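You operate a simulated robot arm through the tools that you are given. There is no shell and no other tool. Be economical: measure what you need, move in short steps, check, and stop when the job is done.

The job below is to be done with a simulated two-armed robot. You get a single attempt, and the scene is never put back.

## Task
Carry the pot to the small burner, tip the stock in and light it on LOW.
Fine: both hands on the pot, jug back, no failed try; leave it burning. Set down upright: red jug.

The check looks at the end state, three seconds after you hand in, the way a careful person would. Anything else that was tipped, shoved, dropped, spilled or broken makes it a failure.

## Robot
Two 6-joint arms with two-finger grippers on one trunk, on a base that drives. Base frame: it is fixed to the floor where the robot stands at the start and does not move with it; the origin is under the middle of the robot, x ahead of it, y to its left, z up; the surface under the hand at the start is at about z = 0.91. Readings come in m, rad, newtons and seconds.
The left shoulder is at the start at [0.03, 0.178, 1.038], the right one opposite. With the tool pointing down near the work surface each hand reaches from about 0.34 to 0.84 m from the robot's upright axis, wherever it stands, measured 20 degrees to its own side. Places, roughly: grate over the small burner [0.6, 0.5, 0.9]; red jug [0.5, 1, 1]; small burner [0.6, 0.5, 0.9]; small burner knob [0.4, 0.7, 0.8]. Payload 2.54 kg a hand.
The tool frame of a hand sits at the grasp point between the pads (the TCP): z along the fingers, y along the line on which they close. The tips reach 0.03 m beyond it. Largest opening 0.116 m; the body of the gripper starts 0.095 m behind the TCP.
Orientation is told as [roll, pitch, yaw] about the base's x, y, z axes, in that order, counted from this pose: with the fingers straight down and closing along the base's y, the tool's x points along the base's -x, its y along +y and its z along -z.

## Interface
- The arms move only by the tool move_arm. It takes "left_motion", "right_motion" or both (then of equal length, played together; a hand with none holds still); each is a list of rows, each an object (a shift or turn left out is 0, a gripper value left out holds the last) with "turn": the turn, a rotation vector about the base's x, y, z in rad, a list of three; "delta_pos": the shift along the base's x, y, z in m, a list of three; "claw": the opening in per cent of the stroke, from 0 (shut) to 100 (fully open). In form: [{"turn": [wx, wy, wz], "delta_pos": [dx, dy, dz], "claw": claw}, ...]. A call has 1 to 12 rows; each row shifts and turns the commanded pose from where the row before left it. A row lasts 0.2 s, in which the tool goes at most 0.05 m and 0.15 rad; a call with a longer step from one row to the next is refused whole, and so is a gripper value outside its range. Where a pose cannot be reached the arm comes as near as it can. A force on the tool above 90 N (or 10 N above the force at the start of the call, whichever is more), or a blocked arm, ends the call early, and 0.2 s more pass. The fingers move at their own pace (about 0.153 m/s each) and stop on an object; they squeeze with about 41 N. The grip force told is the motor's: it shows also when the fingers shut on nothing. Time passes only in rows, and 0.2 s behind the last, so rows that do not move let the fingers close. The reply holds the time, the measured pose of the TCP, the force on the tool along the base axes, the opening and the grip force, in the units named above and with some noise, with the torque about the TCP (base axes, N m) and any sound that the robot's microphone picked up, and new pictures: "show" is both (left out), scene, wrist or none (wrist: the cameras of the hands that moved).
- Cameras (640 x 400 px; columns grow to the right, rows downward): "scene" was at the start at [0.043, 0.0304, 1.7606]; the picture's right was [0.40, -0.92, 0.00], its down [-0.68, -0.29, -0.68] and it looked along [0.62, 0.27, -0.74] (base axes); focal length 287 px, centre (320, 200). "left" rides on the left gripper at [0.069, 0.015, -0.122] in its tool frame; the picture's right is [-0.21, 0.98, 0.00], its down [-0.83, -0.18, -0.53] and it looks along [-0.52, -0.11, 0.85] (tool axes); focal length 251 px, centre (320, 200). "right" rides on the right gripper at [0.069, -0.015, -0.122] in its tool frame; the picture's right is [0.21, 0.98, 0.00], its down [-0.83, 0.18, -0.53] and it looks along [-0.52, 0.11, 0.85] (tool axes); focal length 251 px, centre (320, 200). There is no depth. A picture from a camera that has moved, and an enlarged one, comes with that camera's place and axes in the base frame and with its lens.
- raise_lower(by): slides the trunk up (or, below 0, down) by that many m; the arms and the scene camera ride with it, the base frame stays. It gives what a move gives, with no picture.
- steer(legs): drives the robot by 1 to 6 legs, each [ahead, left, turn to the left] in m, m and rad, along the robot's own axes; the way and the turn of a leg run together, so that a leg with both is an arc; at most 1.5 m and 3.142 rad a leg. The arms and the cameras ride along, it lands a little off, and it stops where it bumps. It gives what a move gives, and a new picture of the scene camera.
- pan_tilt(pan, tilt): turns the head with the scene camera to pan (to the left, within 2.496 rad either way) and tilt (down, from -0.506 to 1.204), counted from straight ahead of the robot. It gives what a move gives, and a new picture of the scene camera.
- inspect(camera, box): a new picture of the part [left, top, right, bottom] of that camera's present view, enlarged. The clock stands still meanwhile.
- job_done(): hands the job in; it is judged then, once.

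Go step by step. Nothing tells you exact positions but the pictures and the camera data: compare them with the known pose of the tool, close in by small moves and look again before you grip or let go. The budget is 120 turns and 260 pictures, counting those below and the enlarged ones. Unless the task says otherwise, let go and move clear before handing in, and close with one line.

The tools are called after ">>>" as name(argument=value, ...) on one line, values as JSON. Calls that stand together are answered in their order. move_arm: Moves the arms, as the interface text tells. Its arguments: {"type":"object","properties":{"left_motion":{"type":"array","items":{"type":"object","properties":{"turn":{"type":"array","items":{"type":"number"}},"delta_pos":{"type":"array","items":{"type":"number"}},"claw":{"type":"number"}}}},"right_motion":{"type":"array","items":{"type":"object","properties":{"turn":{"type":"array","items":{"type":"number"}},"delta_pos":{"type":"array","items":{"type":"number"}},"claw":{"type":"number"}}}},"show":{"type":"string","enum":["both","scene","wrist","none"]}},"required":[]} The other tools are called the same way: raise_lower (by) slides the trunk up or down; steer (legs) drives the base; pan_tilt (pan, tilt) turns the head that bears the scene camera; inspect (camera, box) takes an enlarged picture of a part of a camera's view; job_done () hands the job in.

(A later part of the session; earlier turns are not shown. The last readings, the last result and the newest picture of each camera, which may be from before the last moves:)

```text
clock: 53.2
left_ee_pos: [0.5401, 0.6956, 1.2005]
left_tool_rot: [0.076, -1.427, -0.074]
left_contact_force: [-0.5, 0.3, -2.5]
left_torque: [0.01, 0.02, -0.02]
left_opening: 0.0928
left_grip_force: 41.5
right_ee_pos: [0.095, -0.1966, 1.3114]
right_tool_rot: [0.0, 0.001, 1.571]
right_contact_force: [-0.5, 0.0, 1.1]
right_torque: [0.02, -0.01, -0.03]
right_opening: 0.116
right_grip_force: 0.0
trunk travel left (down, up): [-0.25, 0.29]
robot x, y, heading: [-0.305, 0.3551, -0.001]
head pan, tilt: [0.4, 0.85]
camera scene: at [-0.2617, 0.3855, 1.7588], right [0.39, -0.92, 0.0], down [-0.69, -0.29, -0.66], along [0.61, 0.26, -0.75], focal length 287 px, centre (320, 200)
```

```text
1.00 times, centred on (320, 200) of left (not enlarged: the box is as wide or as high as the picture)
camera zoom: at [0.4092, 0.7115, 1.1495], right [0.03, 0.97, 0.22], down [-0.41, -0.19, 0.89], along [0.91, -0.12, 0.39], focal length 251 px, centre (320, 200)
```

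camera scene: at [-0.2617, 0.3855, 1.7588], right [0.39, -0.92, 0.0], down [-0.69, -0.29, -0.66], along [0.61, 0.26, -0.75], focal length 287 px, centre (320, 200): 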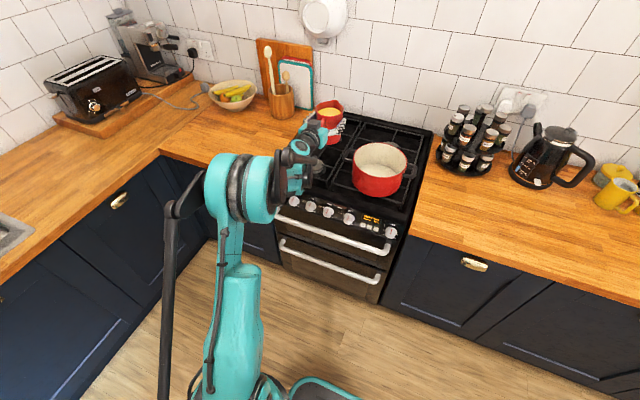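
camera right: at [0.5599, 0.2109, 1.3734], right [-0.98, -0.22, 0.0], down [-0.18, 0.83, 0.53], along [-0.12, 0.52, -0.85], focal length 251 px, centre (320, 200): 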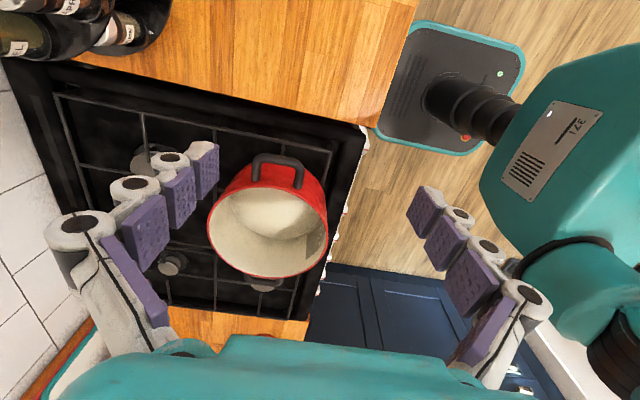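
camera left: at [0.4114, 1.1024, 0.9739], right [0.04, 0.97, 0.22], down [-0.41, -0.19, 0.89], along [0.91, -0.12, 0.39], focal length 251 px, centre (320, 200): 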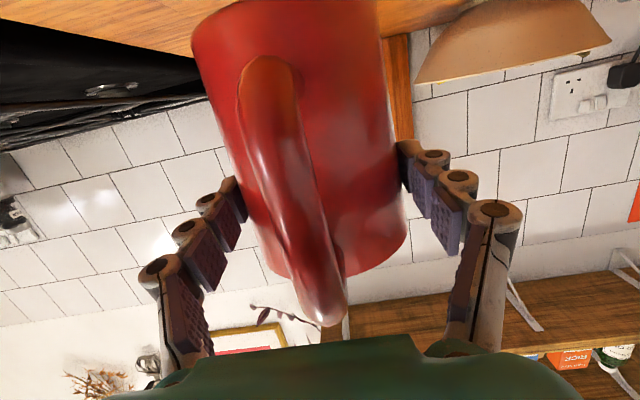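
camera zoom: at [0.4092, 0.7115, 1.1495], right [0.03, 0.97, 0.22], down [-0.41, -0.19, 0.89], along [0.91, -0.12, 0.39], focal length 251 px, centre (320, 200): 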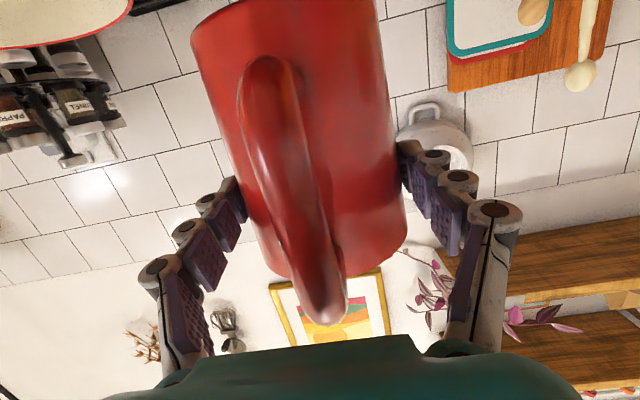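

All steady. I'll bring the jug in line with the pot in y and retract it to leave room to drive forward.

>>> move_arm(left_motion=[{"delta_pos": [-0.01, -0.01, 0]}, {"delta_pos": [-0.019, -0.02, 0]}, {"delta_pos": [-0.019, -0.02, 0]}, {"delta_pos": [-0.019, -0.02, 0]}, {"delta_pos": [-0.019, -0.02, 0]}, {"delta_pos": [-0.019, -0.02, 0]}, {"delta_pos": [-0.019, -0.02, 0]}, {"delta_pos": [-0.019, -0.02, 0]}, {"delta_pos": [-0.019, -0.02, 0]}, {"delta_pos": [-0.015, -0.015, 0]}, {"delta_pos": [-0.01, -0.01, 0]}])

```text
clock: 55.6
left_ee_pos: [0.351, 0.5009, 1.1989]
left_tool_rot: [0.07, -1.428, -0.067]
left_contact_force: [0.3, 0.9, -2.5]
left_torque: [0.04, 0.02, 0.02]
left_opening: 0.0928
left_grip_force: 41.3
right_ee_pos: [0.095, -0.1968, 1.3108]
right_tool_rot: [0.0, 0.0, 1.572]
right_contact_force: [0.2, -0.5, -0.8]
right_torque: [0.0, 0.01, 0.02]
right_opening: 0.1161
right_grip_force: 0.0
trunk travel left (down, up): [-0.25, 0.29]
robot x, y, heading: [-0.3045, 0.3571, -0.001]
head pan, tilt: [0.4, 0.85]
camera scene: at [-0.2622, 0.3857, 1.7588], right [0.39, -0.92, 0.0], down [-0.69, -0.29, -0.66], along [0.61, 0.26, -0.75], focal length 287 px, centre (320, 200)
camera left: at [0.2216, 0.5165, 1.1482], right [0.03, 0.97, 0.22], down [-0.41, -0.19, 0.89], along [0.91, -0.12, 0.39], focal length 251 px, centre (320, 200)
```

scene: 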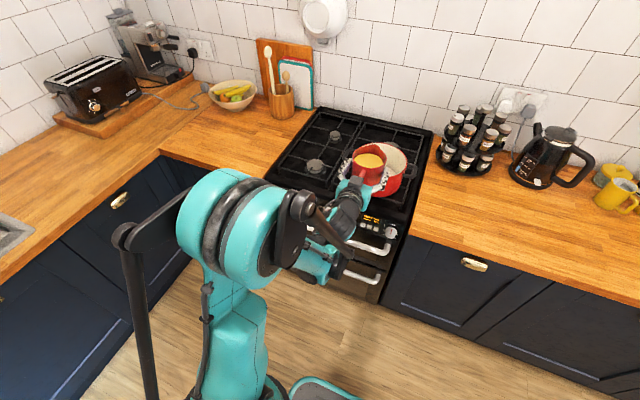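
left: 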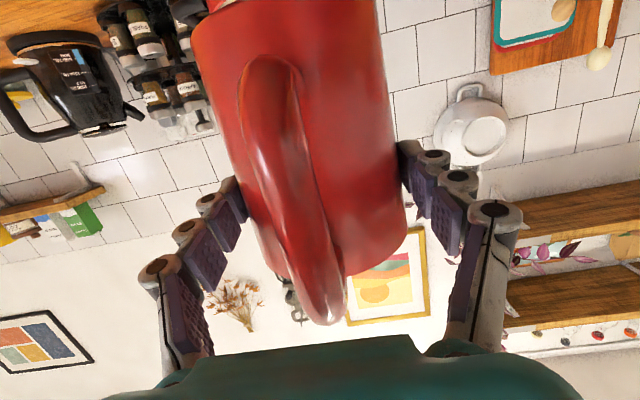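

The jug is upright and in line with the pot. Driving forward about 0.165 m brings it over the near half of the pot.

>>> steer(legs=[[0.165, 0, 0]])

```text
clock: 57.0
left_ee_pos: [0.5189, 0.4997, 1.1969]
left_tool_rot: [0.071, -1.426, -0.072]
left_contact_force: [-0.2, 0.2, -3.3]
left_torque: [-0.03, -0.04, -0.01]
left_opening: 0.0927
left_grip_force: 40.6
right_ee_pos: [0.2591, -0.198, 1.3123]
right_tool_rot: [0.002, 0.001, 1.567]
right_contact_force: [0.3, 0.6, 0.0]
right_torque: [-0.01, 0.02, 0.0]
right_opening: 0.1158
right_grip_force: 0.1
trunk travel left (down, up): [-0.25, 0.29]
robot x, y, heading: [-0.1401, 0.3538, -0.007]
head pan, tilt: [0.4, 0.85]
camera scene: at [-0.0955, 0.3857, 1.7588], right [0.39, -0.92, 0.0], down [-0.69, -0.29, -0.66], along [0.61, 0.25, -0.75], focal length 287 px, centre (320, 200)
```

scene: 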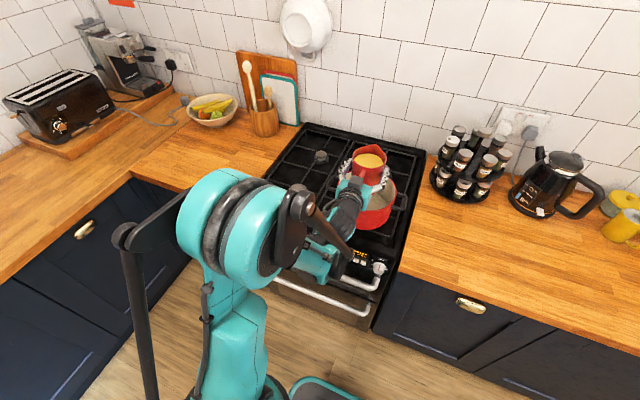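

The spout is over the pot. I'll begin tilting slowly, about 20°, and look.

>>> move_arm(left_motion=[{"turn": [0, 0.045, 0]}, {"turn": [0, 0.045, 0]}, {"turn": [0, 0.045, 0]}, {"turn": [0, 0.045, 0]}, {"turn": [0, 0.045, 0]}, {"turn": [0, 0.045, 0]}, {"turn": [0, 0.045, 0]}, {"turn": [0, 0.045, 0]}], show="none")

>>> inspect(camera="scene", box=[320, 120, 440, 240])

```text
clock: 58.8
left_ee_pos: [0.517, 0.4987, 1.1989]
left_tool_rot: [0.019, -1.065, -0.021]
left_contact_force: [0.7, -0.6, -2.9]
left_torque: [0.02, -0.02, 0.03]
left_opening: 0.093
left_grip_force: 40.9
right_ee_pos: [0.2574, -0.1985, 1.3114]
right_tool_rot: [0.001, 0.0, 1.568]
right_contact_force: [-0.3, -0.1, 0.4]
right_torque: [-0.01, 0.02, 0.02]
right_opening: 0.116
right_grip_force: 0.1
trunk travel left (down, up): [-0.25, 0.29]
robot x, y, heading: [-0.1382, 0.3559, 0.001]
head pan, tilt: [0.4, 0.85]
```

```text
3.33 times, centred on (380, 180) of scene
camera zoom: at [-0.0971, 0.3857, 1.7588], right [0.39, -0.92, 0.0], down [-0.69, -0.29, -0.66], along [0.61, 0.25, -0.75], focal length 956 px, centre (120, 267)
```

zoom: 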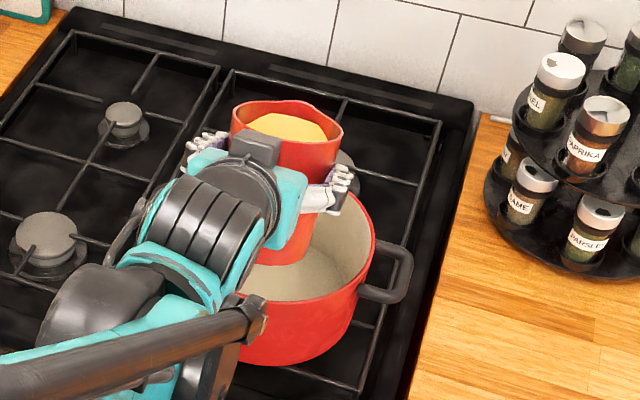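

Nothing has flowed yet. At this tilt I'll raise the trunk and lower the arm equally, so the wrist can go through the full pour.

>>> raise_lower(by=0.26)

>>> move_arm(left_motion=[{"delta_pos": [0.001, 0.001, -0.015]}, {"delta_pos": [0.001, 0.001, -0.025]}, {"delta_pos": [0.001, 0.001, -0.03]}, {"delta_pos": [0.001, 0.001, -0.03]}, {"delta_pos": [0.001, 0.001, -0.03]}, {"delta_pos": [0.001, 0.001, -0.03]}, {"delta_pos": [0.001, 0.001, -0.03]}, {"delta_pos": [0.001, 0.001, -0.03]}, {"delta_pos": [0, 0, -0.03]}, {"delta_pos": [0, 0, -0.02]}])

```text
clock: 61.5
left_ee_pos: [0.5164, 0.4997, 1.459]
left_tool_rot: [0.021, -1.066, -0.02]
left_contact_force: [0.7, 0.7, -3.1]
left_torque: [0.05, -0.04, -0.04]
left_opening: 0.0927
left_grip_force: 40.8
right_ee_pos: [0.2579, -0.1979, 1.5727]
right_tool_rot: [0.001, 0.001, 1.567]
right_contact_force: [0.4, 0.1, 0.2]
right_torque: [0.01, 0.02, 0.02]
right_opening: 0.1158
right_grip_force: 0.0
trunk travel left (down, up): [-0.51, 0.03]
robot x, y, heading: [-0.14, 0.3532, -0.0]
head pan, tilt: [0.4, 0.85]
```

```text
clock: 63.7
left_ee_pos: [0.5712, 0.5041, 1.2258]
left_tool_rot: [0.019, -1.065, -0.023]
left_contact_force: [0.0, 0.2, -1.9]
left_torque: [0.02, -0.04, 0.01]
left_opening: 0.0927
left_grip_force: 41.0
left hand out of reach, approached as far as the arm can: row 7, 8, 9, 10
right_ee_pos: [0.2579, -0.1978, 1.5722]
right_tool_rot: [0.0, 0.0, 1.569]
right_contact_force: [0.1, -0.3, 0.3]
right_torque: [0.03, 0.03, 0.01]
right_opening: 0.1159
right_grip_force: 0.1
trunk travel left (down, up): [-0.51, 0.03]
robot x, y, heading: [-0.1401, 0.3584, -0.006]
head pan, tilt: [0.4, 0.85]
camera scene: at [-0.0962, 0.3856, 2.0188], right [0.39, -0.92, 0.0], down [-0.69, -0.29, -0.66], along [0.61, 0.25, -0.75], focal length 287 px, centre (320, 200)
camera left: at [0.4312, 0.52, 1.2252], right [0.11, 0.97, 0.2], down [-0.07, -0.19, 0.98], along [0.99, -0.12, 0.04], focal length 251 px, centre (320, 200)
```

scene: 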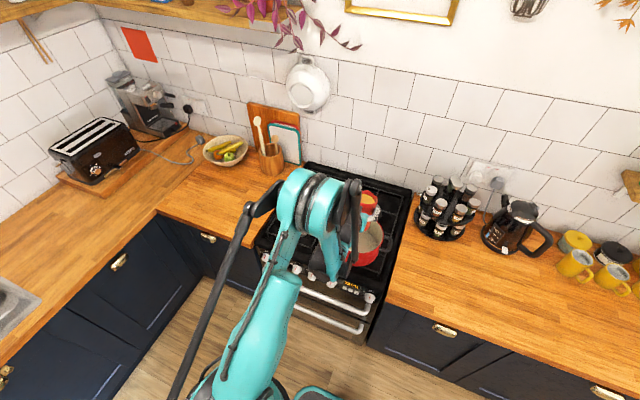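
left: 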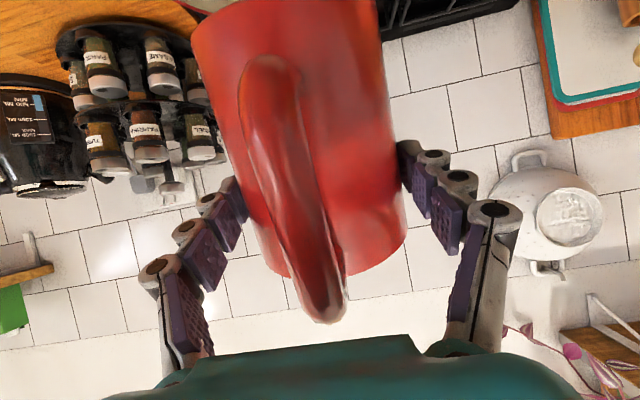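

The arm hit a limit and crept forward 5 cm. I'll back it up and off, then lower the trunk 9 cm so the jug is at pour height over the pot.

>>> move_arm(left_motion=[{"delta_pos": [-0.003, 0, 0.02]}, {"delta_pos": [-0.01, 0, 0.02]}, {"delta_pos": [-0.014, 0, 0.02]}, {"delta_pos": [-0.014, 0, 0.01]}, {"delta_pos": [-0.012, 0, 0]}], show="none")

>>> raise_lower(by=-0.1)

>>> inspect(camera="scene", box=[310, 150, 430, 270])

```text
clock: 64.9
left_ee_pos: [0.5163, 0.5052, 1.2975]
left_tool_rot: [0.019, -1.067, -0.022]
left_contact_force: [-0.5, 0.7, -3.3]
left_torque: [0.03, -0.01, 0.02]
left_opening: 0.0929
left_grip_force: 41.2
right_ee_pos: [0.2573, -0.1967, 1.5716]
right_tool_rot: [-0.001, -0.001, 1.566]
right_contact_force: [0.2, 0.8, 0.2]
right_torque: [0.0, -0.02, 0.01]
right_opening: 0.1161
right_grip_force: 0.0
trunk travel left (down, up): [-0.51, 0.03]
robot x, y, heading: [-0.1383, 0.3591, -0.002]
head pan, tilt: [0.4, 0.85]
```

```text
clock: 66.2
left_ee_pos: [0.5161, 0.5043, 1.1981]
left_tool_rot: [0.019, -1.068, -0.02]
left_contact_force: [0.2, -0.6, -2.7]
left_torque: [0.02, -0.05, -0.03]
left_opening: 0.0929
left_grip_force: 40.8
right_ee_pos: [0.2564, -0.1964, 1.4721]
right_tool_rot: [0.0, 0.001, 1.567]
right_contact_force: [-0.1, -0.4, 0.6]
right_torque: [0.0, -0.01, 0.0]
right_opening: 0.1161
right_grip_force: 0.1
trunk travel left (down, up): [-0.41, 0.13]
robot x, y, heading: [-0.1405, 0.3565, 0.001]
head pan, tilt: [0.4, 0.85]
```

```text
3.33 times, centred on (370, 210) of scene
camera zoom: at [-0.0973, 0.3858, 1.919], right [0.39, -0.92, 0.0], down [-0.69, -0.29, -0.66], along [0.61, 0.25, -0.75], focal length 956 px, centre (153, 167)
```

zoom: 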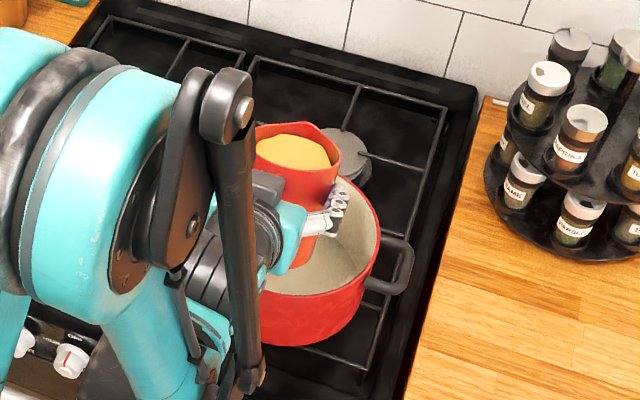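

In position with the trunk at +0.16. Continuing the pour slowly.

>>> move_arm(left_motion=[{"turn": [0, 0.045, 0]}, {"turn": [0, 0.045, 0]}, {"turn": [0, 0.045, 0]}, {"turn": [0, 0.045, 0]}, {"turn": [0, 0.045, 0]}, {"turn": [0, 0.045, 0]}, {"turn": [0, 0.045, 0]}, {"turn": [0, 0.045, 0]}], show="none")

>>> inspect(camera="scene", box=[310, 150, 430, 270])

```text
clock: 68.0
left_ee_pos: [0.5175, 0.5061, 1.1968]
left_tool_rot: [0.007, -0.705, -0.013]
left_contact_force: [1.1, 0.0, -2.4]
left_torque: [0.04, -0.06, -0.01]
left_opening: 0.0928
left_grip_force: 41.1
right_ee_pos: [0.2585, -0.1981, 1.472]
right_tool_rot: [0.001, -0.001, 1.566]
right_contact_force: [-0.2, 1.2, -0.8]
right_torque: [0.0, 0.0, 0.02]
right_opening: 0.116
right_grip_force: 0.0
trunk travel left (down, up): [-0.41, 0.13]
robot x, y, heading: [-0.1389, 0.3572, -0.001]
head pan, tilt: [0.4, 0.85]
```

```text
3.33 times, centred on (370, 210) of scene
camera zoom: at [-0.0968, 0.3856, 1.9188], right [0.39, -0.92, 0.0], down [-0.69, -0.29, -0.66], along [0.61, 0.25, -0.75], focal length 956 px, centre (153, 167)
```

zoom: 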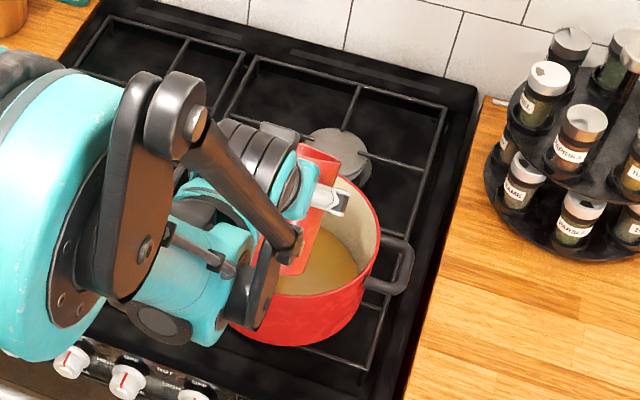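

The stock is landing in the pot. Continuing.

>>> move_arm(left_motion=[{"turn": [0, 0.05, 0]}, {"turn": [0, 0.05, 0]}, {"turn": [0, 0.05, 0]}, {"turn": [0, 0.05, 0]}, {"turn": [0, 0.05, 0]}, {"turn": [0, 0.05, 0]}, {"turn": [0, 0.05, 0]}, {"turn": [0, 0.05, 0]}, {"turn": [0, 0.05, 0]}, {"turn": [0, 0.05, 0]}], show="scene")

>>> inspect(camera="scene", box=[310, 150, 430, 270])

```text
clock: 70.2
left_ee_pos: [0.5167, 0.5042, 1.1967]
left_tool_rot: [0.001, -0.207, -0.01]
left_contact_force: [0.5, 0.2, -2.2]
left_torque: [-0.03, -0.07, -0.01]
left_opening: 0.0927
left_grip_force: 41.2
right_ee_pos: [0.2566, -0.1972, 1.4716]
right_tool_rot: [0.0, 0.001, 1.565]
right_contact_force: [0.4, 0.2, -0.5]
right_torque: [0.0, -0.02, -0.03]
right_opening: 0.1163
right_grip_force: 0.1
trunk travel left (down, up): [-0.41, 0.13]
robot x, y, heading: [-0.1393, 0.3565, -0.003]
head pan, tilt: [0.4, 0.85]
camera scene: at [-0.0964, 0.3857, 1.9188], right [0.39, -0.92, 0.0], down [-0.69, -0.29, -0.66], along [0.61, 0.25, -0.75], focal length 287 px, centre (320, 200)
```

scene: 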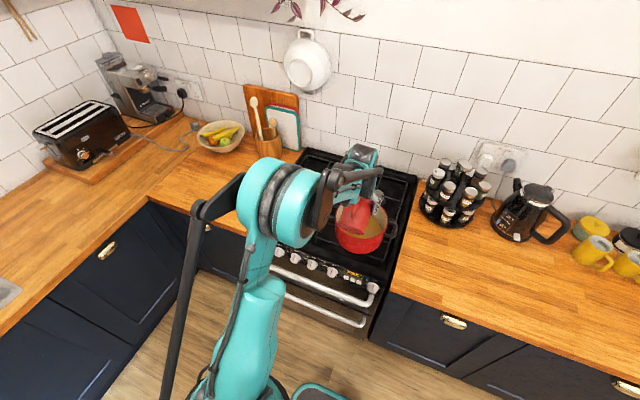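

```text
3.33 times, centred on (370, 210) of scene
camera zoom: at [-0.0964, 0.3857, 1.9188], right [0.39, -0.92, 0.0], down [-0.69, -0.29, -0.66], along [0.61, 0.25, -0.75], focal length 956 px, centre (153, 167)
```

zoom: 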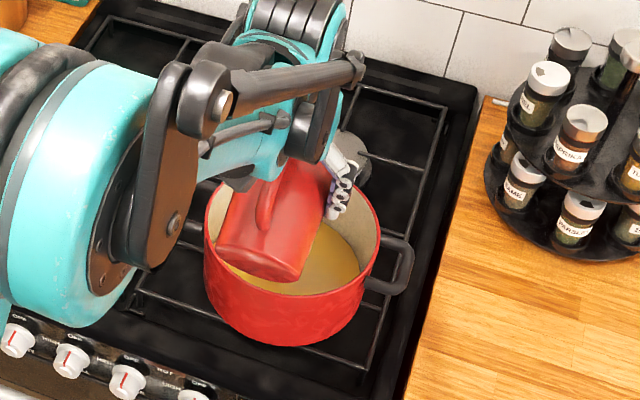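

About 70° tilted and pouring cleanly. I'll raise the trunk the rest and lower the arm to gain wrist range for the final tilt.

>>> raise_lower(by=0.12)

>>> move_arm(left_motion=[{"delta_pos": [0, 0, -0.02]}, {"delta_pos": [0, 0, -0.03]}, {"delta_pos": [0, 0, -0.03]}, {"delta_pos": [0, 0, -0.03]}, {"delta_pos": [0, 0, -0.01]}, {"turn": [0, 0.05, 0]}, {"turn": [0, 0.05, 0]}, {"turn": [0, 0.05, 0]}, {"turn": [0, 0.05, 0]}, {"turn": [0, 0.05, 0]}], show="none")

>>> inspect(camera="scene", box=[290, 150, 430, 290])

```text
clock: 71.7
left_ee_pos: [0.5168, 0.5052, 1.3169]
left_tool_rot: [0.0, -0.207, -0.012]
left_contact_force: [-0.8, 0.0, -2.1]
left_torque: [0.01, -0.11, -0.02]
left_opening: 0.0927
left_grip_force: 40.8
right_ee_pos: [0.2584, -0.1979, 1.5919]
right_tool_rot: [0.001, 0.0, 1.568]
right_contact_force: [-0.2, 0.0, -0.4]
right_torque: [0.02, 0.0, -0.01]
right_opening: 0.1163
right_grip_force: 0.1
trunk travel left (down, up): [-0.53, 0.01]
robot x, y, heading: [-0.1401, 0.3565, -0.006]
head pan, tilt: [0.4, 0.85]
```

```text
clock: 73.9
left_ee_pos: [0.518, 0.5052, 1.1982]
left_tool_rot: [-0.001, 0.043, -0.01]
left_contact_force: [-0.1, -1.2, -2.6]
left_torque: [0.01, -0.05, 0.0]
left_opening: 0.093
left_grip_force: 40.3
right_ee_pos: [0.2585, -0.1975, 1.5911]
right_tool_rot: [-0.001, 0.001, 1.566]
right_contact_force: [0.4, 0.6, -0.2]
right_torque: [0.0, 0.04, -0.01]
right_opening: 0.116
right_grip_force: 0.1
trunk travel left (down, up): [-0.53, 0.01]
robot x, y, heading: [-0.1361, 0.358, -0.007]
head pan, tilt: [0.4, 0.85]
```

```text
2.86 times, centred on (360, 220) of scene
camera zoom: at [-0.0961, 0.3857, 2.0388], right [0.39, -0.92, 0.0], down [-0.69, -0.29, -0.66], along [0.61, 0.25, -0.75], focal length 820 px, centre (206, 143)
```

zoom: 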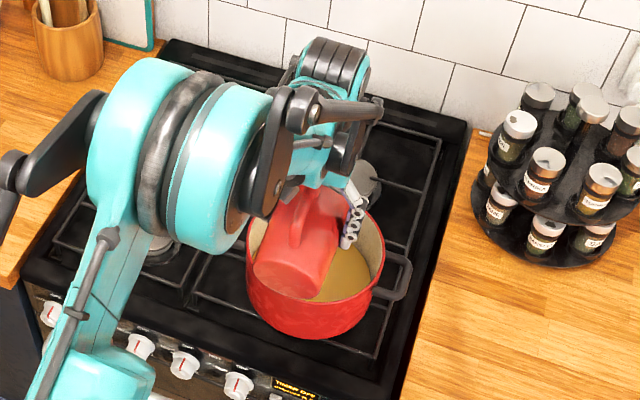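

84° now. Continuing to about 110°.

>>> move_arm(left_motion=[{"delta_pos": [0.002, 0, 0], "turn": [0, 0.05, 0]}, {"delta_pos": [0.002, 0, 0], "turn": [0, 0.05, 0]}, {"delta_pos": [0.002, 0, 0], "turn": [0, 0.05, 0]}, {"delta_pos": [0.002, 0, 0], "turn": [0, 0.05, 0]}, {"delta_pos": [0.002, 0, 0], "turn": [0, 0.05, 0]}, {"delta_pos": [0.002, 0, 0], "turn": [0, 0.05, 0]}, {"delta_pos": [0, 0, 0], "turn": [0, 0.05, 0]}, {"delta_pos": [0, 0, 0], "turn": [0, 0.05, 0]}, {}, {}])

>>> inspect(camera="scene", box=[290, 150, 430, 290])

```text
clock: 76.1
left_ee_pos: [0.5288, 0.5051, 1.1976]
left_tool_rot: [-0.005, 0.44, -0.013]
left_contact_force: [0.4, -0.6, -2.4]
left_torque: [-0.03, -0.1, 0.0]
left_opening: 0.0929
left_grip_force: 41.2
right_ee_pos: [0.2575, -0.1981, 1.5913]
right_tool_rot: [0.002, 0.0, 1.567]
right_contact_force: [0.3, -0.3, -0.4]
right_torque: [0.01, -0.01, 0.01]
right_opening: 0.116
right_grip_force: 0.1
trunk travel left (down, up): [-0.53, 0.01]
robot x, y, heading: [-0.1348, 0.3595, 0.001]
head pan, tilt: [0.4, 0.85]
camera scene: at [-0.0969, 0.3857, 2.0388], right [0.39, -0.92, 0.0], down [-0.69, -0.29, -0.66], along [0.61, 0.25, -0.75], focal length 287 px, centre (320, 200)
camera left: at [0.5198, 0.5205, 1.3371], right [0.2, 0.97, -0.1], down [0.97, -0.19, 0.13], along [0.11, -0.12, -0.99], focal length 251 px, centre (320, 200)
```

scene: 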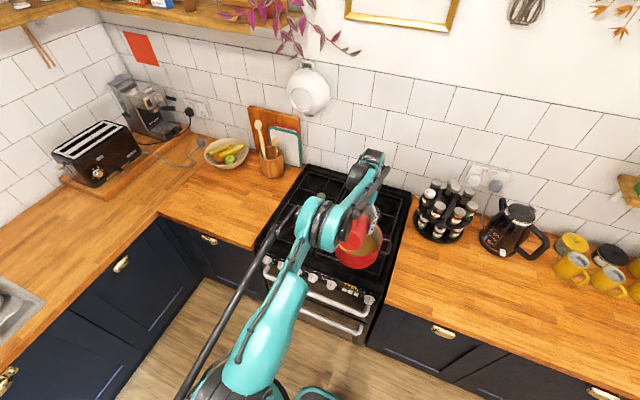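
left: 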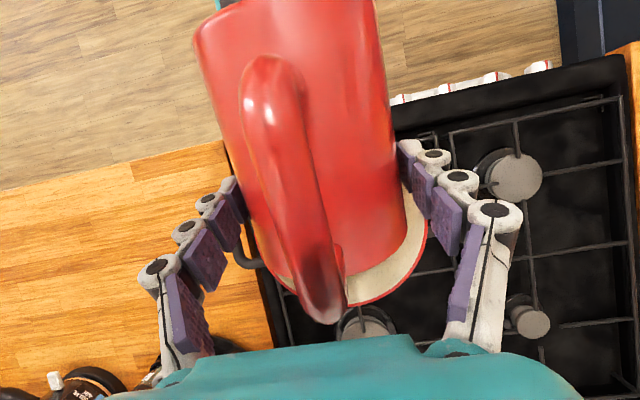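

```text
2.86 times, centred on (360, 220) of scene
camera zoom: at [-0.0969, 0.3857, 2.0388], right [0.39, -0.92, 0.0], down [-0.69, -0.29, -0.66], along [0.61, 0.25, -0.75], focal length 820 px, centre (206, 143)
```

zoom: 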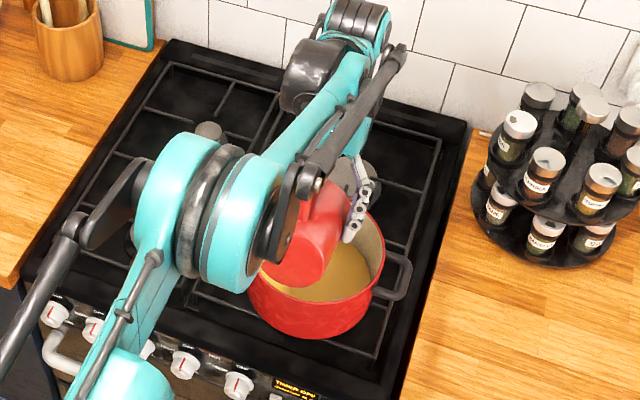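

107° reached without limits. A little more tilt and a pause to drain.

>>> move_arm(left_motion=[{"delta_pos": [0.002, 0, 0], "turn": [0, 0.05, 0]}, {"delta_pos": [0.002, 0, 0], "turn": [0, 0.05, 0]}, {"delta_pos": [0.002, 0, 0], "turn": [0, 0.05, 0]}, {"delta_pos": [0.002, 0, 0], "turn": [0, 0.05, 0]}, {}, {}, {}, {}, {}, {}], show="none")

>>> inspect(camera="scene", box=[320, 190, 410, 280])

```text
clock: 78.3
left_ee_pos: [0.533, 0.5041, 1.1983]
left_tool_rot: [-0.01, 0.439, -0.011]
left_contact_force: [0.0, -0.2, -2.7]
left_torque: [-0.04, -0.08, -0.02]
left_opening: 0.0929
left_grip_force: 40.7
left hand out of reach, approached as far as the arm can: row 1, 3, 4
right_ee_pos: [0.2576, -0.198, 1.5923]
right_tool_rot: [0.0, -0.001, 1.567]
right_contact_force: [-0.8, -0.4, 0.5]
right_torque: [0.0, 0.02, -0.02]
right_opening: 0.1162
right_grip_force: 0.0
trunk travel left (down, up): [-0.53, 0.01]
robot x, y, heading: [-0.1431, 0.3586, -0.006]
head pan, tilt: [0.4, 0.85]
```

```text
4.44 times, centred on (365, 235) of scene
camera zoom: at [-0.0969, 0.3857, 2.0388], right [0.39, -0.92, 0.0], down [-0.69, -0.29, -0.66], along [0.61, 0.25, -0.75], focal length 1275 px, centre (120, 44)
```

zoom: 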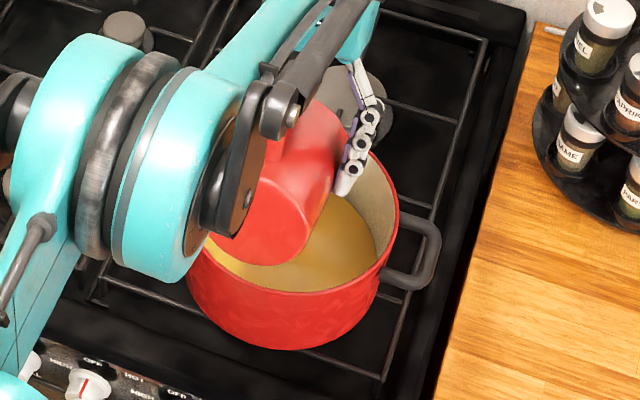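

107° is the limit and the jug looks drained. Reversing: tilt back partway, raise the arm, lower the trunk, then bring the jug upright.

>>> move_arm(left_motion=[{"delta_pos": [-0.002, 0, 0], "turn": [0.002, -0.1, 0]}, {"delta_pos": [-0.002, 0, 0], "turn": [0.002, -0.1, 0]}, {"delta_pos": [-0.002, 0, 0], "turn": [0.002, -0.1, 0]}, {"delta_pos": [-0.002, 0, 0], "turn": [0.002, -0.1, 0]}, {"delta_pos": [-0.002, 0, 0.02], "turn": [0.002, -0.1, 0]}, {"delta_pos": [-0.002, 0, 0.04], "turn": [0, -0.1, 0]}, {"delta_pos": [0, 0, 0.04]}, {"delta_pos": [0, 0, 0.04]}, {"delta_pos": [0, 0, 0.04]}, {"delta_pos": [0, 0, 0.04]}, {"delta_pos": [0, 0, 0.04]}, {"delta_pos": [0, 0, 0.02]}], show="none")

>>> raise_lower(by=-0.28)

>>> inspect(camera="scene", box=[290, 100, 450, 240])

```text
clock: 80.9
left_ee_pos: [0.5206, 0.5049, 1.4775]
left_tool_rot: [0.005, -0.109, -0.009]
left_contact_force: [0.3, 0.1, -1.9]
left_torque: [0.03, -0.08, 0.02]
left_opening: 0.0927
left_grip_force: 41.2
right_ee_pos: [0.2576, -0.1983, 1.5915]
right_tool_rot: [0.0, -0.001, 1.569]
right_contact_force: [0.0, 0.9, -0.2]
right_torque: [0.0, -0.02, 0.01]
right_opening: 0.1159
right_grip_force: 0.0
trunk travel left (down, up): [-0.53, 0.01]
robot x, y, heading: [-0.1383, 0.3567, -0.005]
head pan, tilt: [0.4, 0.85]
```

```text
clock: 83.8
left_ee_pos: [0.5213, 0.5041, 1.1973]
left_tool_rot: [0.007, -0.109, -0.009]
left_contact_force: [-1.0, 0.2, -3.2]
left_torque: [-0.01, -0.09, 0.0]
left_opening: 0.0929
left_grip_force: 41.4
right_ee_pos: [0.2578, -0.1974, 1.3131]
right_tool_rot: [0.001, -0.001, 1.566]
right_contact_force: [0.4, -0.8, -0.2]
right_torque: [0.02, 0.0, 0.02]
right_opening: 0.1156
right_grip_force: 0.0
trunk travel left (down, up): [-0.25, 0.29]
robot x, y, heading: [-0.1399, 0.3567, -0.007]
head pan, tilt: [0.4, 0.85]
```

```text
2.86 times, centred on (370, 170) of scene
camera zoom: at [-0.0972, 0.3857, 1.7589], right [0.39, -0.92, 0.0], down [-0.69, -0.29, -0.66], along [0.61, 0.25, -0.75], focal length 820 px, centre (177, 286)
```

zoom: 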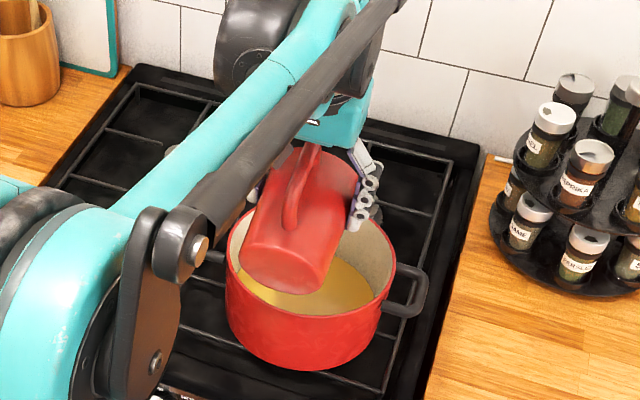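

No spill on the hob. Now bringing the jug upright over the pot.

>>> move_arm(left_motion=[{"turn": [0, -0.11, 0]}, {"turn": [0, -0.11, 0]}, {"turn": [0, -0.11, 0]}, {"turn": [0, -0.11, 0]}, {"turn": [0, -0.11, 0]}, {"turn": [0, -0.11, 0]}, {"turn": [0, -0.11, 0]}, {"turn": [0, -0.11, 0]}, {"turn": [0, -0.11, 0]}, {"turn": [0, -0.11, 0]}, {"turn": [0, -0.11, 0]}, {"turn": [0, -0.11, 0]}])

>>> inspect(camera="scene", box=[310, 110, 440, 240])

```text
clock: 86.3
left_ee_pos: [0.5207, 0.5039, 1.1965]
left_tool_rot: [0.054, -1.43, -0.052]
left_contact_force: [0.1, -0.9, -2.9]
left_torque: [0.02, -0.03, -0.03]
left_opening: 0.0927
left_grip_force: 41.2
right_ee_pos: [0.2579, -0.1976, 1.3127]
right_tool_rot: [0.001, 0.002, 1.567]
right_contact_force: [1.0, 1.0, -0.2]
right_torque: [0.01, 0.03, -0.01]
right_opening: 0.1159
right_grip_force: 0.1
trunk travel left (down, up): [-0.25, 0.29]
robot x, y, heading: [-0.1397, 0.3562, 0.004]
head pan, tilt: [0.4, 0.85]
camera scene: at [-0.0961, 0.3857, 1.7588], right [0.39, -0.92, 0.0], down [-0.69, -0.29, -0.66], along [0.61, 0.25, -0.75], focal length 287 px, centre (320, 200)
camera left: at [0.391, 0.5194, 1.1458], right [0.03, 0.98, 0.22], down [-0.41, -0.19, 0.89], along [0.91, -0.11, 0.4], focal length 251 px, centre (320, 200)
```

scene: 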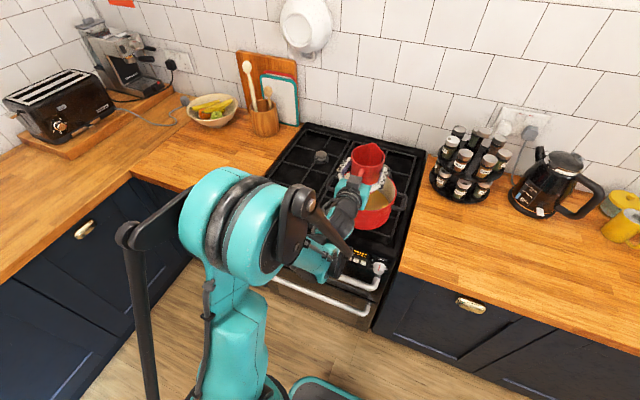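
left: 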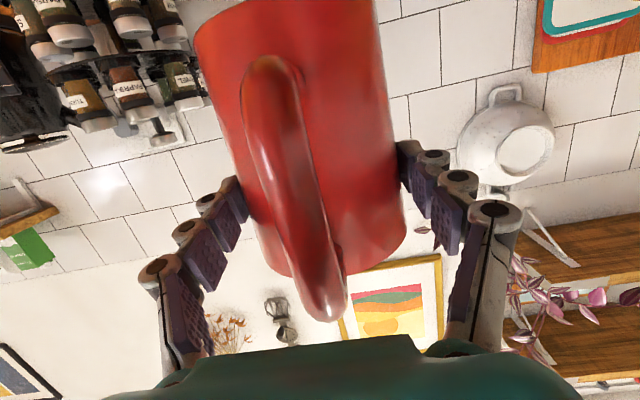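

```text
3.08 times, centred on (375, 175) of scene
camera zoom: at [-0.0961, 0.3857, 1.7588], right [0.39, -0.92, 0.0], down [-0.69, -0.29, -0.66], along [0.61, 0.25, -0.75], focal length 883 px, centre (151, 277)
```

zoom: 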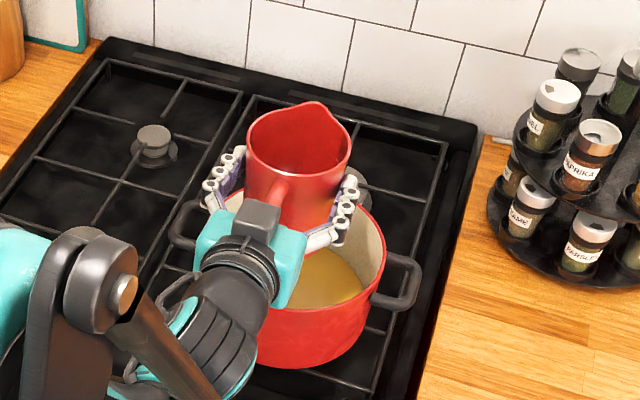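

The jug is empty and upright. Now back along the same way: drive back, extend the arm, drive left.

>>> steer(legs=[[-0.165, 0, 0]])

>>> move_arm(left_motion=[{"delta_pos": [0.01, 0.01, 0]}, {"delta_pos": [0.02, 0.02, 0]}, {"delta_pos": [0.02, 0.02, 0]}, {"delta_pos": [0.02, 0.02, 0]}, {"delta_pos": [0.02, 0.02, 0]}, {"delta_pos": [0.02, 0.02, 0]}, {"delta_pos": [0.02, 0.02, 0]}, {"delta_pos": [0.02, 0.02, 0]}, {"delta_pos": [0.02, 0.02, 0]}, {"delta_pos": [0.01, 0.015, 0]}, {"delta_pos": [0.008, 0.01, 0]}], show="none")

>>> steer(legs=[[0, 0.395, 0]])

```text
clock: 87.8
left_ee_pos: [0.3549, 0.5055, 1.1979]
left_tool_rot: [0.062, -1.43, -0.056]
left_contact_force: [-0.4, -0.3, -2.4]
left_torque: [-0.01, 0.0, -0.01]
left_opening: 0.0925
left_grip_force: 40.7
right_ee_pos: [0.0926, -0.1969, 1.3129]
right_tool_rot: [-0.002, 0.0, 1.567]
right_contact_force: [-0.1, 0.6, -0.5]
right_torque: [-0.01, -0.04, -0.05]
right_opening: 0.1162
right_grip_force: 0.1
trunk travel left (down, up): [-0.25, 0.29]
robot x, y, heading: [-0.3037, 0.3594, -0.007]
head pan, tilt: [0.4, 0.85]
camera scene: at [-0.2627, 0.3862, 1.7589], right [0.39, -0.92, 0.0], down [-0.69, -0.29, -0.66], along [0.61, 0.26, -0.75], focal length 287 px, centre (320, 200)
```

scene: 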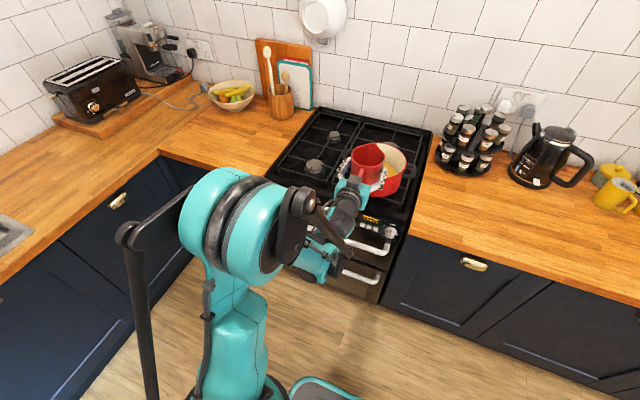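

```text
clock: 90.2
left_ee_pos: [0.5465, 0.6998, 1.1975]
left_tool_rot: [0.057, -1.429, -0.053]
left_contact_force: [-0.1, 0.0, -2.0]
left_torque: [0.0, 0.01, -0.02]
left_opening: 0.0926
left_grip_force: 41.2
right_ee_pos: [0.0934, -0.1969, 1.3123]
right_tool_rot: [0.001, 0.0, 1.568]
right_contact_force: [0.4, -0.7, -0.5]
right_torque: [0.0, 0.01, -0.02]
right_opening: 0.116
right_grip_force: 0.0
trunk travel left (down, up): [-0.25, 0.29]
robot x, y, heading: [-0.3052, 0.3566, -0.003]
head pan, tilt: [0.4, 0.85]
```

```text
clock: 92.7
left_ee_pos: [0.5461, 1.0987, 1.1965]
left_tool_rot: [0.056, -1.429, -0.049]
left_contact_force: [0.0, 1.1, -2.3]
left_torque: [0.01, 0.01, -0.02]
left_opening: 0.0928
left_grip_force: 41.2
right_ee_pos: [0.0948, 0.2023, 1.3126]
right_tool_rot: [-0.001, 0.002, 1.571]
right_contact_force: [-0.6, 0.6, 1.2]
right_torque: [0.0, 0.0, 0.0]
right_opening: 0.1162
right_grip_force: 0.0
trunk travel left (down, up): [-0.25, 0.29]
robot x, y, heading: [-0.3047, 0.7562, -0.002]
head pan, tilt: [0.4, 0.85]
camera scene: at [-0.2602, 0.7842, 1.7588], right [0.39, -0.92, 0.0], down [-0.69, -0.29, -0.66], along [0.61, 0.26, -0.75], focal length 287 px, centre (320, 200)
```

scene: 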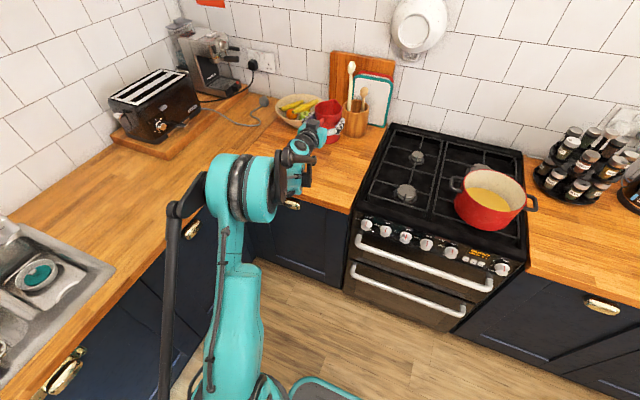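

Lowering the jug back onto its spot; the original grip pose was (0.542, 1.086, 0.995).

>>> move_arm(left_motion=[{"delta_pos": [-0.002, -0.006, -0.02]}, {"delta_pos": [-0.002, -0.007, -0.035]}, {"delta_pos": [0, 0, -0.04]}, {"delta_pos": [0, 0, -0.04]}, {"delta_pos": [0, 0, -0.03]}, {"delta_pos": [0, 0, -0.02]}, {"delta_pos": [0, 0, -0.01]}, {"delta_pos": [0, 0, -0.005]}])

```text
clock: 94.5
left_ee_pos: [0.5406, 1.0864, 0.9978]
left_tool_rot: [0.06, -1.429, -0.052]
left_contact_force: [-0.2, -0.5, -2.2]
left_torque: [-0.03, 0.02, 0.0]
left_opening: 0.0929
left_grip_force: 41.1
right_ee_pos: [0.0957, 0.2012, 1.3123]
right_tool_rot: [-0.001, 0.0, 1.571]
right_contact_force: [-0.3, 0.4, 0.1]
right_torque: [0.0, -0.01, 0.01]
right_opening: 0.1161
right_grip_force: 0.1
trunk travel left (down, up): [-0.25, 0.29]
robot x, y, heading: [-0.3021, 0.7557, -0.005]
head pan, tilt: [0.4, 0.85]
camera scene: at [-0.2601, 0.7834, 1.7588], right [0.39, -0.92, 0.0], down [-0.69, -0.29, -0.66], along [0.61, 0.26, -0.75], focal length 287 px, centre (320, 200)
camera left: at [0.4102, 1.1009, 0.9462], right [0.02, 0.98, 0.22], down [-0.41, -0.19, 0.89], along [0.91, -0.11, 0.4], focal length 251 px, centre (320, 200)
```

scene: 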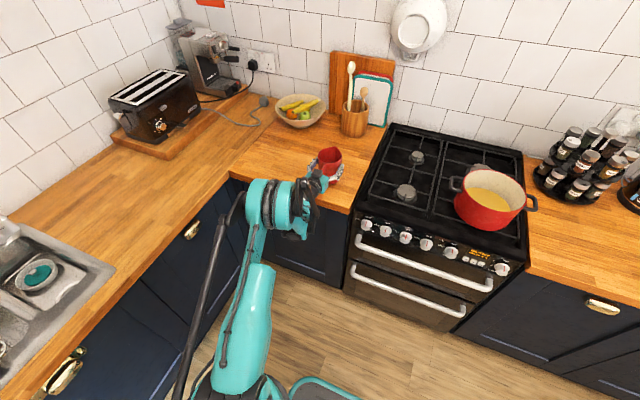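
left: 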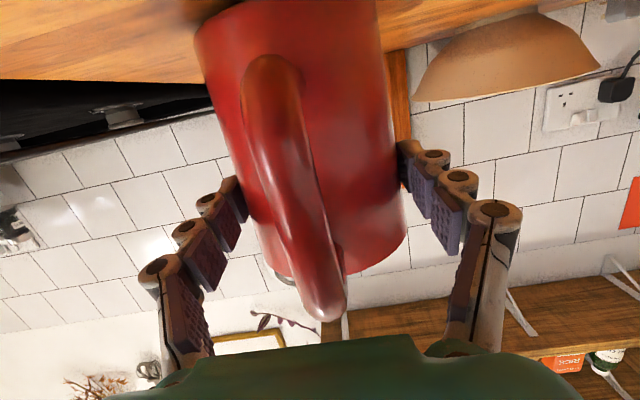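

Close to touching down. I'll take 2–3 mm more, then check the force.

>>> move_arm(left_motion=[{"delta_pos": [0, 0, -0.002]}, {"delta_pos": [0, 0, -0.001]}, {}], show="none")

```text
clock: 95.3
left_ee_pos: [0.5406, 1.0857, 0.9946]
left_tool_rot: [0.06, -1.429, -0.053]
left_contact_force: [0.1, 0.8, -3.5]
left_torque: [0.01, 0.02, 0.01]
left_opening: 0.0932
left_grip_force: 41.3
right_ee_pos: [0.096, 0.2014, 1.3113]
right_tool_rot: [-0.001, -0.001, 1.571]
right_contact_force: [-0.5, 0.4, -0.9]
right_torque: [0.0, 0.01, -0.01]
right_opening: 0.1161
right_grip_force: 0.2
trunk travel left (down, up): [-0.25, 0.29]
robot x, y, heading: [-0.3023, 0.7561, -0.002]
head pan, tilt: [0.4, 0.85]
```

>>> move_arm(left_motion=[{"delta_pos": [0, 0, -0.001]}, {"delta_pos": [0, 0, -0.001]}, {}], show="none")

>>> inspect(camera="scene", box=[280, 130, 380, 220])

```text
clock: 96.1
left_ee_pos: [0.5395, 1.0854, 0.9944]
left_tool_rot: [0.067, -1.431, -0.056]
left_contact_force: [10.4, 3.3, 22.9]
left_torque: [0.23, -0.42, -0.03]
left_opening: 0.0929
left_grip_force: 41.0
right_ee_pos: [0.0942, 0.1993, 1.3127]
right_tool_rot: [-0.002, 0.0, 1.57]
right_contact_force: [0.6, -0.4, -0.4]
right_torque: [0.0, 0.03, 0.0]
right_opening: 0.1157
right_grip_force: 0.2
trunk travel left (down, up): [-0.25, 0.29]
robot x, y, heading: [-0.3031, 0.7542, -0.004]
head pan, tilt: [0.4, 0.85]
```

```text
4.44 times, centred on (330, 175) of scene
camera zoom: at [-0.2626, 0.7823, 1.7591], right [0.39, -0.92, 0.0], down [-0.69, -0.29, -0.66], along [0.61, 0.26, -0.75], focal length 1275 px, centre (276, 311)
```

zoom: 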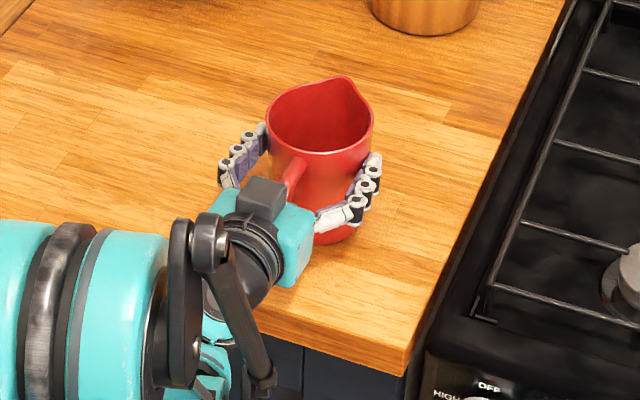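

The jug is on the counter (23 N upward). Easing off 1 mm, then opening.

>>> move_arm(left_motion=[{"delta_pos": [0, 0, 0.001]}, {"claw": 88}, {"claw": 100}, {"claw": 100}, {}])

```text
clock: 97.3
left_ee_pos: [0.5406, 1.0861, 0.9937]
left_tool_rot: [0.06, -1.429, -0.055]
left_contact_force: [-0.9, -0.3, -0.6]
left_torque: [0.0, 0.02, -0.04]
left_opening: 0.1159
left_grip_force: 0.1
right_ee_pos: [0.0948, 0.201, 1.3111]
right_tool_rot: [-0.001, -0.001, 1.569]
right_contact_force: [0.0, 0.7, -0.2]
right_torque: [0.02, 0.03, -0.02]
right_opening: 0.1161
right_grip_force: 0.0
trunk travel left (down, up): [-0.25, 0.29]
robot x, y, heading: [-0.3021, 0.7542, -0.003]
head pan, tilt: [0.4, 0.85]
camera scene: at [-0.2607, 0.7832, 1.7588], right [0.39, -0.92, 0.0], down [-0.69, -0.29, -0.66], along [0.61, 0.26, -0.75], focal length 287 px, centre (320, 200)
camera left: at [0.4101, 1.1004, 0.9424], right [0.02, 0.97, 0.22], down [-0.41, -0.19, 0.89], along [0.91, -0.11, 0.4], focal length 251 px, centre (320, 200)
```

scene: 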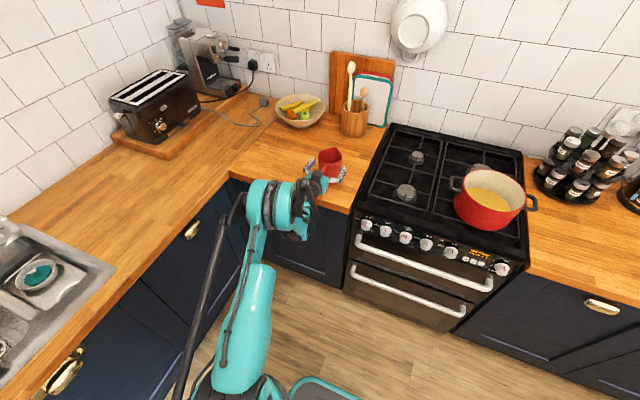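
left: 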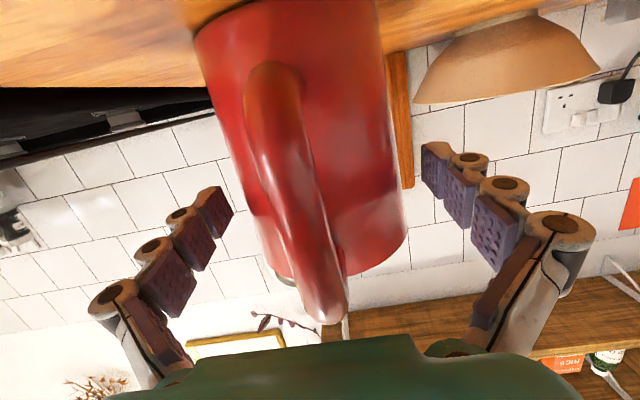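

Released. Retracting straight back with the arm, then the base.

>>> move_arm(left_motion=[{"delta_pos": [-0.02, 0, 0]}, {"delta_pos": [-0.025, 0, 0]}, {"delta_pos": [-0.025, 0, 0]}, {"delta_pos": [-0.018, 0, 0]}], show="none")

>>> steer(legs=[[-0.2, 0, 0]])

>>> inspect(camera="scene", box=[280, 110, 540, 280])

```text
clock: 98.3
left_ee_pos: [0.4537, 1.0855, 0.9932]
left_tool_rot: [0.058, -1.429, -0.05]
left_contact_force: [0.2, 0.3, -0.1]
left_torque: [0.0, 0.02, -0.02]
left_opening: 0.1159
left_grip_force: 0.1
right_ee_pos: [0.0951, 0.2009, 1.3114]
right_tool_rot: [0.001, -0.001, 1.572]
right_contact_force: [-0.5, -0.5, 0.7]
right_torque: [0.0, -0.01, 0.03]
right_opening: 0.116
right_grip_force: 0.0
trunk travel left (down, up): [-0.25, 0.29]
robot x, y, heading: [-0.2997, 0.7533, 0.0]
head pan, tilt: [0.4, 0.85]
```

```text
clock: 99.8
left_ee_pos: [0.2559, 1.0853, 0.9942]
left_tool_rot: [0.062, -1.429, -0.054]
left_contact_force: [-0.8, 0.3, 0.3]
left_torque: [0.01, 0.01, -0.02]
left_opening: 0.1158
left_grip_force: 0.1
right_ee_pos: [-0.1017, 0.2001, 1.3114]
right_tool_rot: [-0.003, 0.0, 1.572]
right_contact_force: [0.8, 0.0, 1.5]
right_torque: [0.0, -0.02, 0.0]
right_opening: 0.1162
right_grip_force: 0.2
trunk travel left (down, up): [-0.25, 0.29]
robot x, y, heading: [-0.4985, 0.7518, -0.002]
head pan, tilt: [0.4, 0.85]
camera scene: at [-0.458, 0.7833, 1.7589], right [0.39, -0.92, 0.0], down [-0.69, -0.29, -0.66], along [0.61, 0.26, -0.75], focal length 287 px, centre (320, 200)
```

scene: 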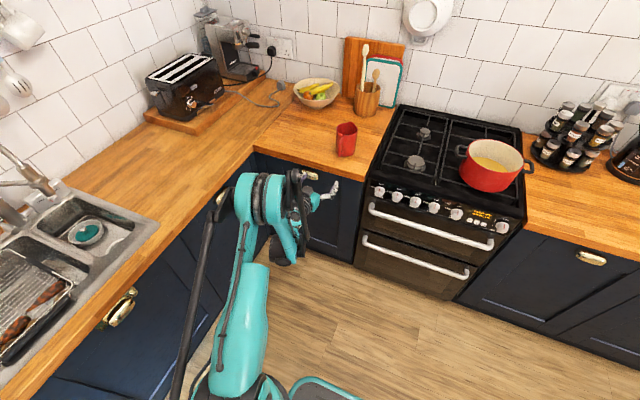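

```text
2.35 times, centred on (410, 195) of scene
camera zoom: at [-0.458, 0.7833, 1.7589], right [0.39, -0.92, 0.0], down [-0.69, -0.29, -0.66], along [0.61, 0.26, -0.75], focal length 675 px, centre (108, 212)
```

zoom: 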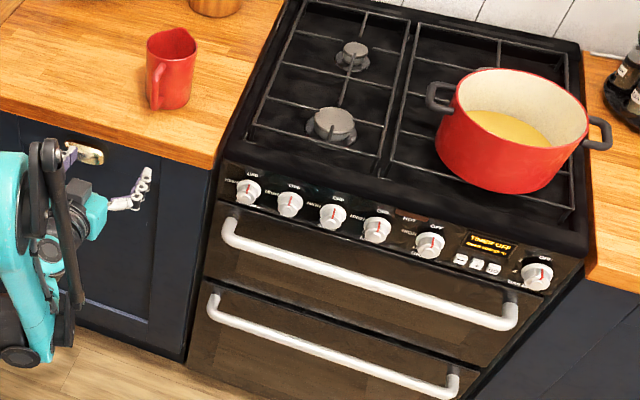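

The jug is back upright. Now a close look at the knobs' markings.

>>> inspect(camera="scene", box=[390, 185, 440, 215])

>>> inspect(camera="scene", box=[370, 175, 470, 225])

```text
12.80 times, centred on (415, 200) of scene
camera zoom: at [-0.458, 0.7833, 1.7589], right [0.39, -0.92, 0.0], down [-0.69, -0.29, -0.66], along [0.61, 0.26, -0.75], focal length 3672 px, centre (-896, 200)
```

zoom: 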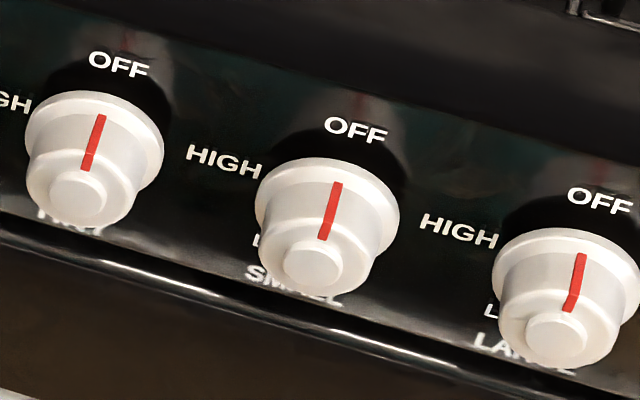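

```text
6.40 times, centred on (420, 200) of scene
camera zoom: at [-0.458, 0.7833, 1.7589], right [0.39, -0.92, 0.0], down [-0.69, -0.29, -0.66], along [0.61, 0.26, -0.75], focal length 1836 px, centre (-320, 200)
```

zoom: 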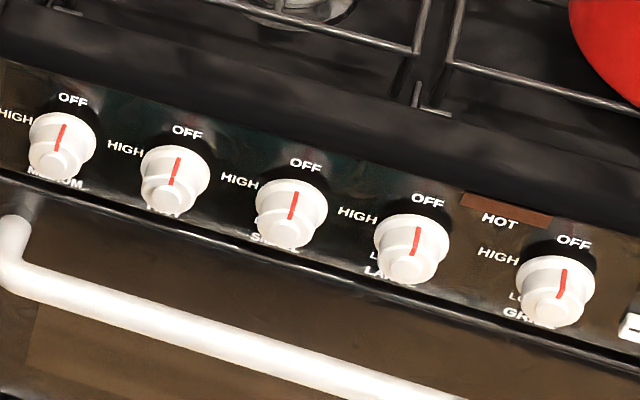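

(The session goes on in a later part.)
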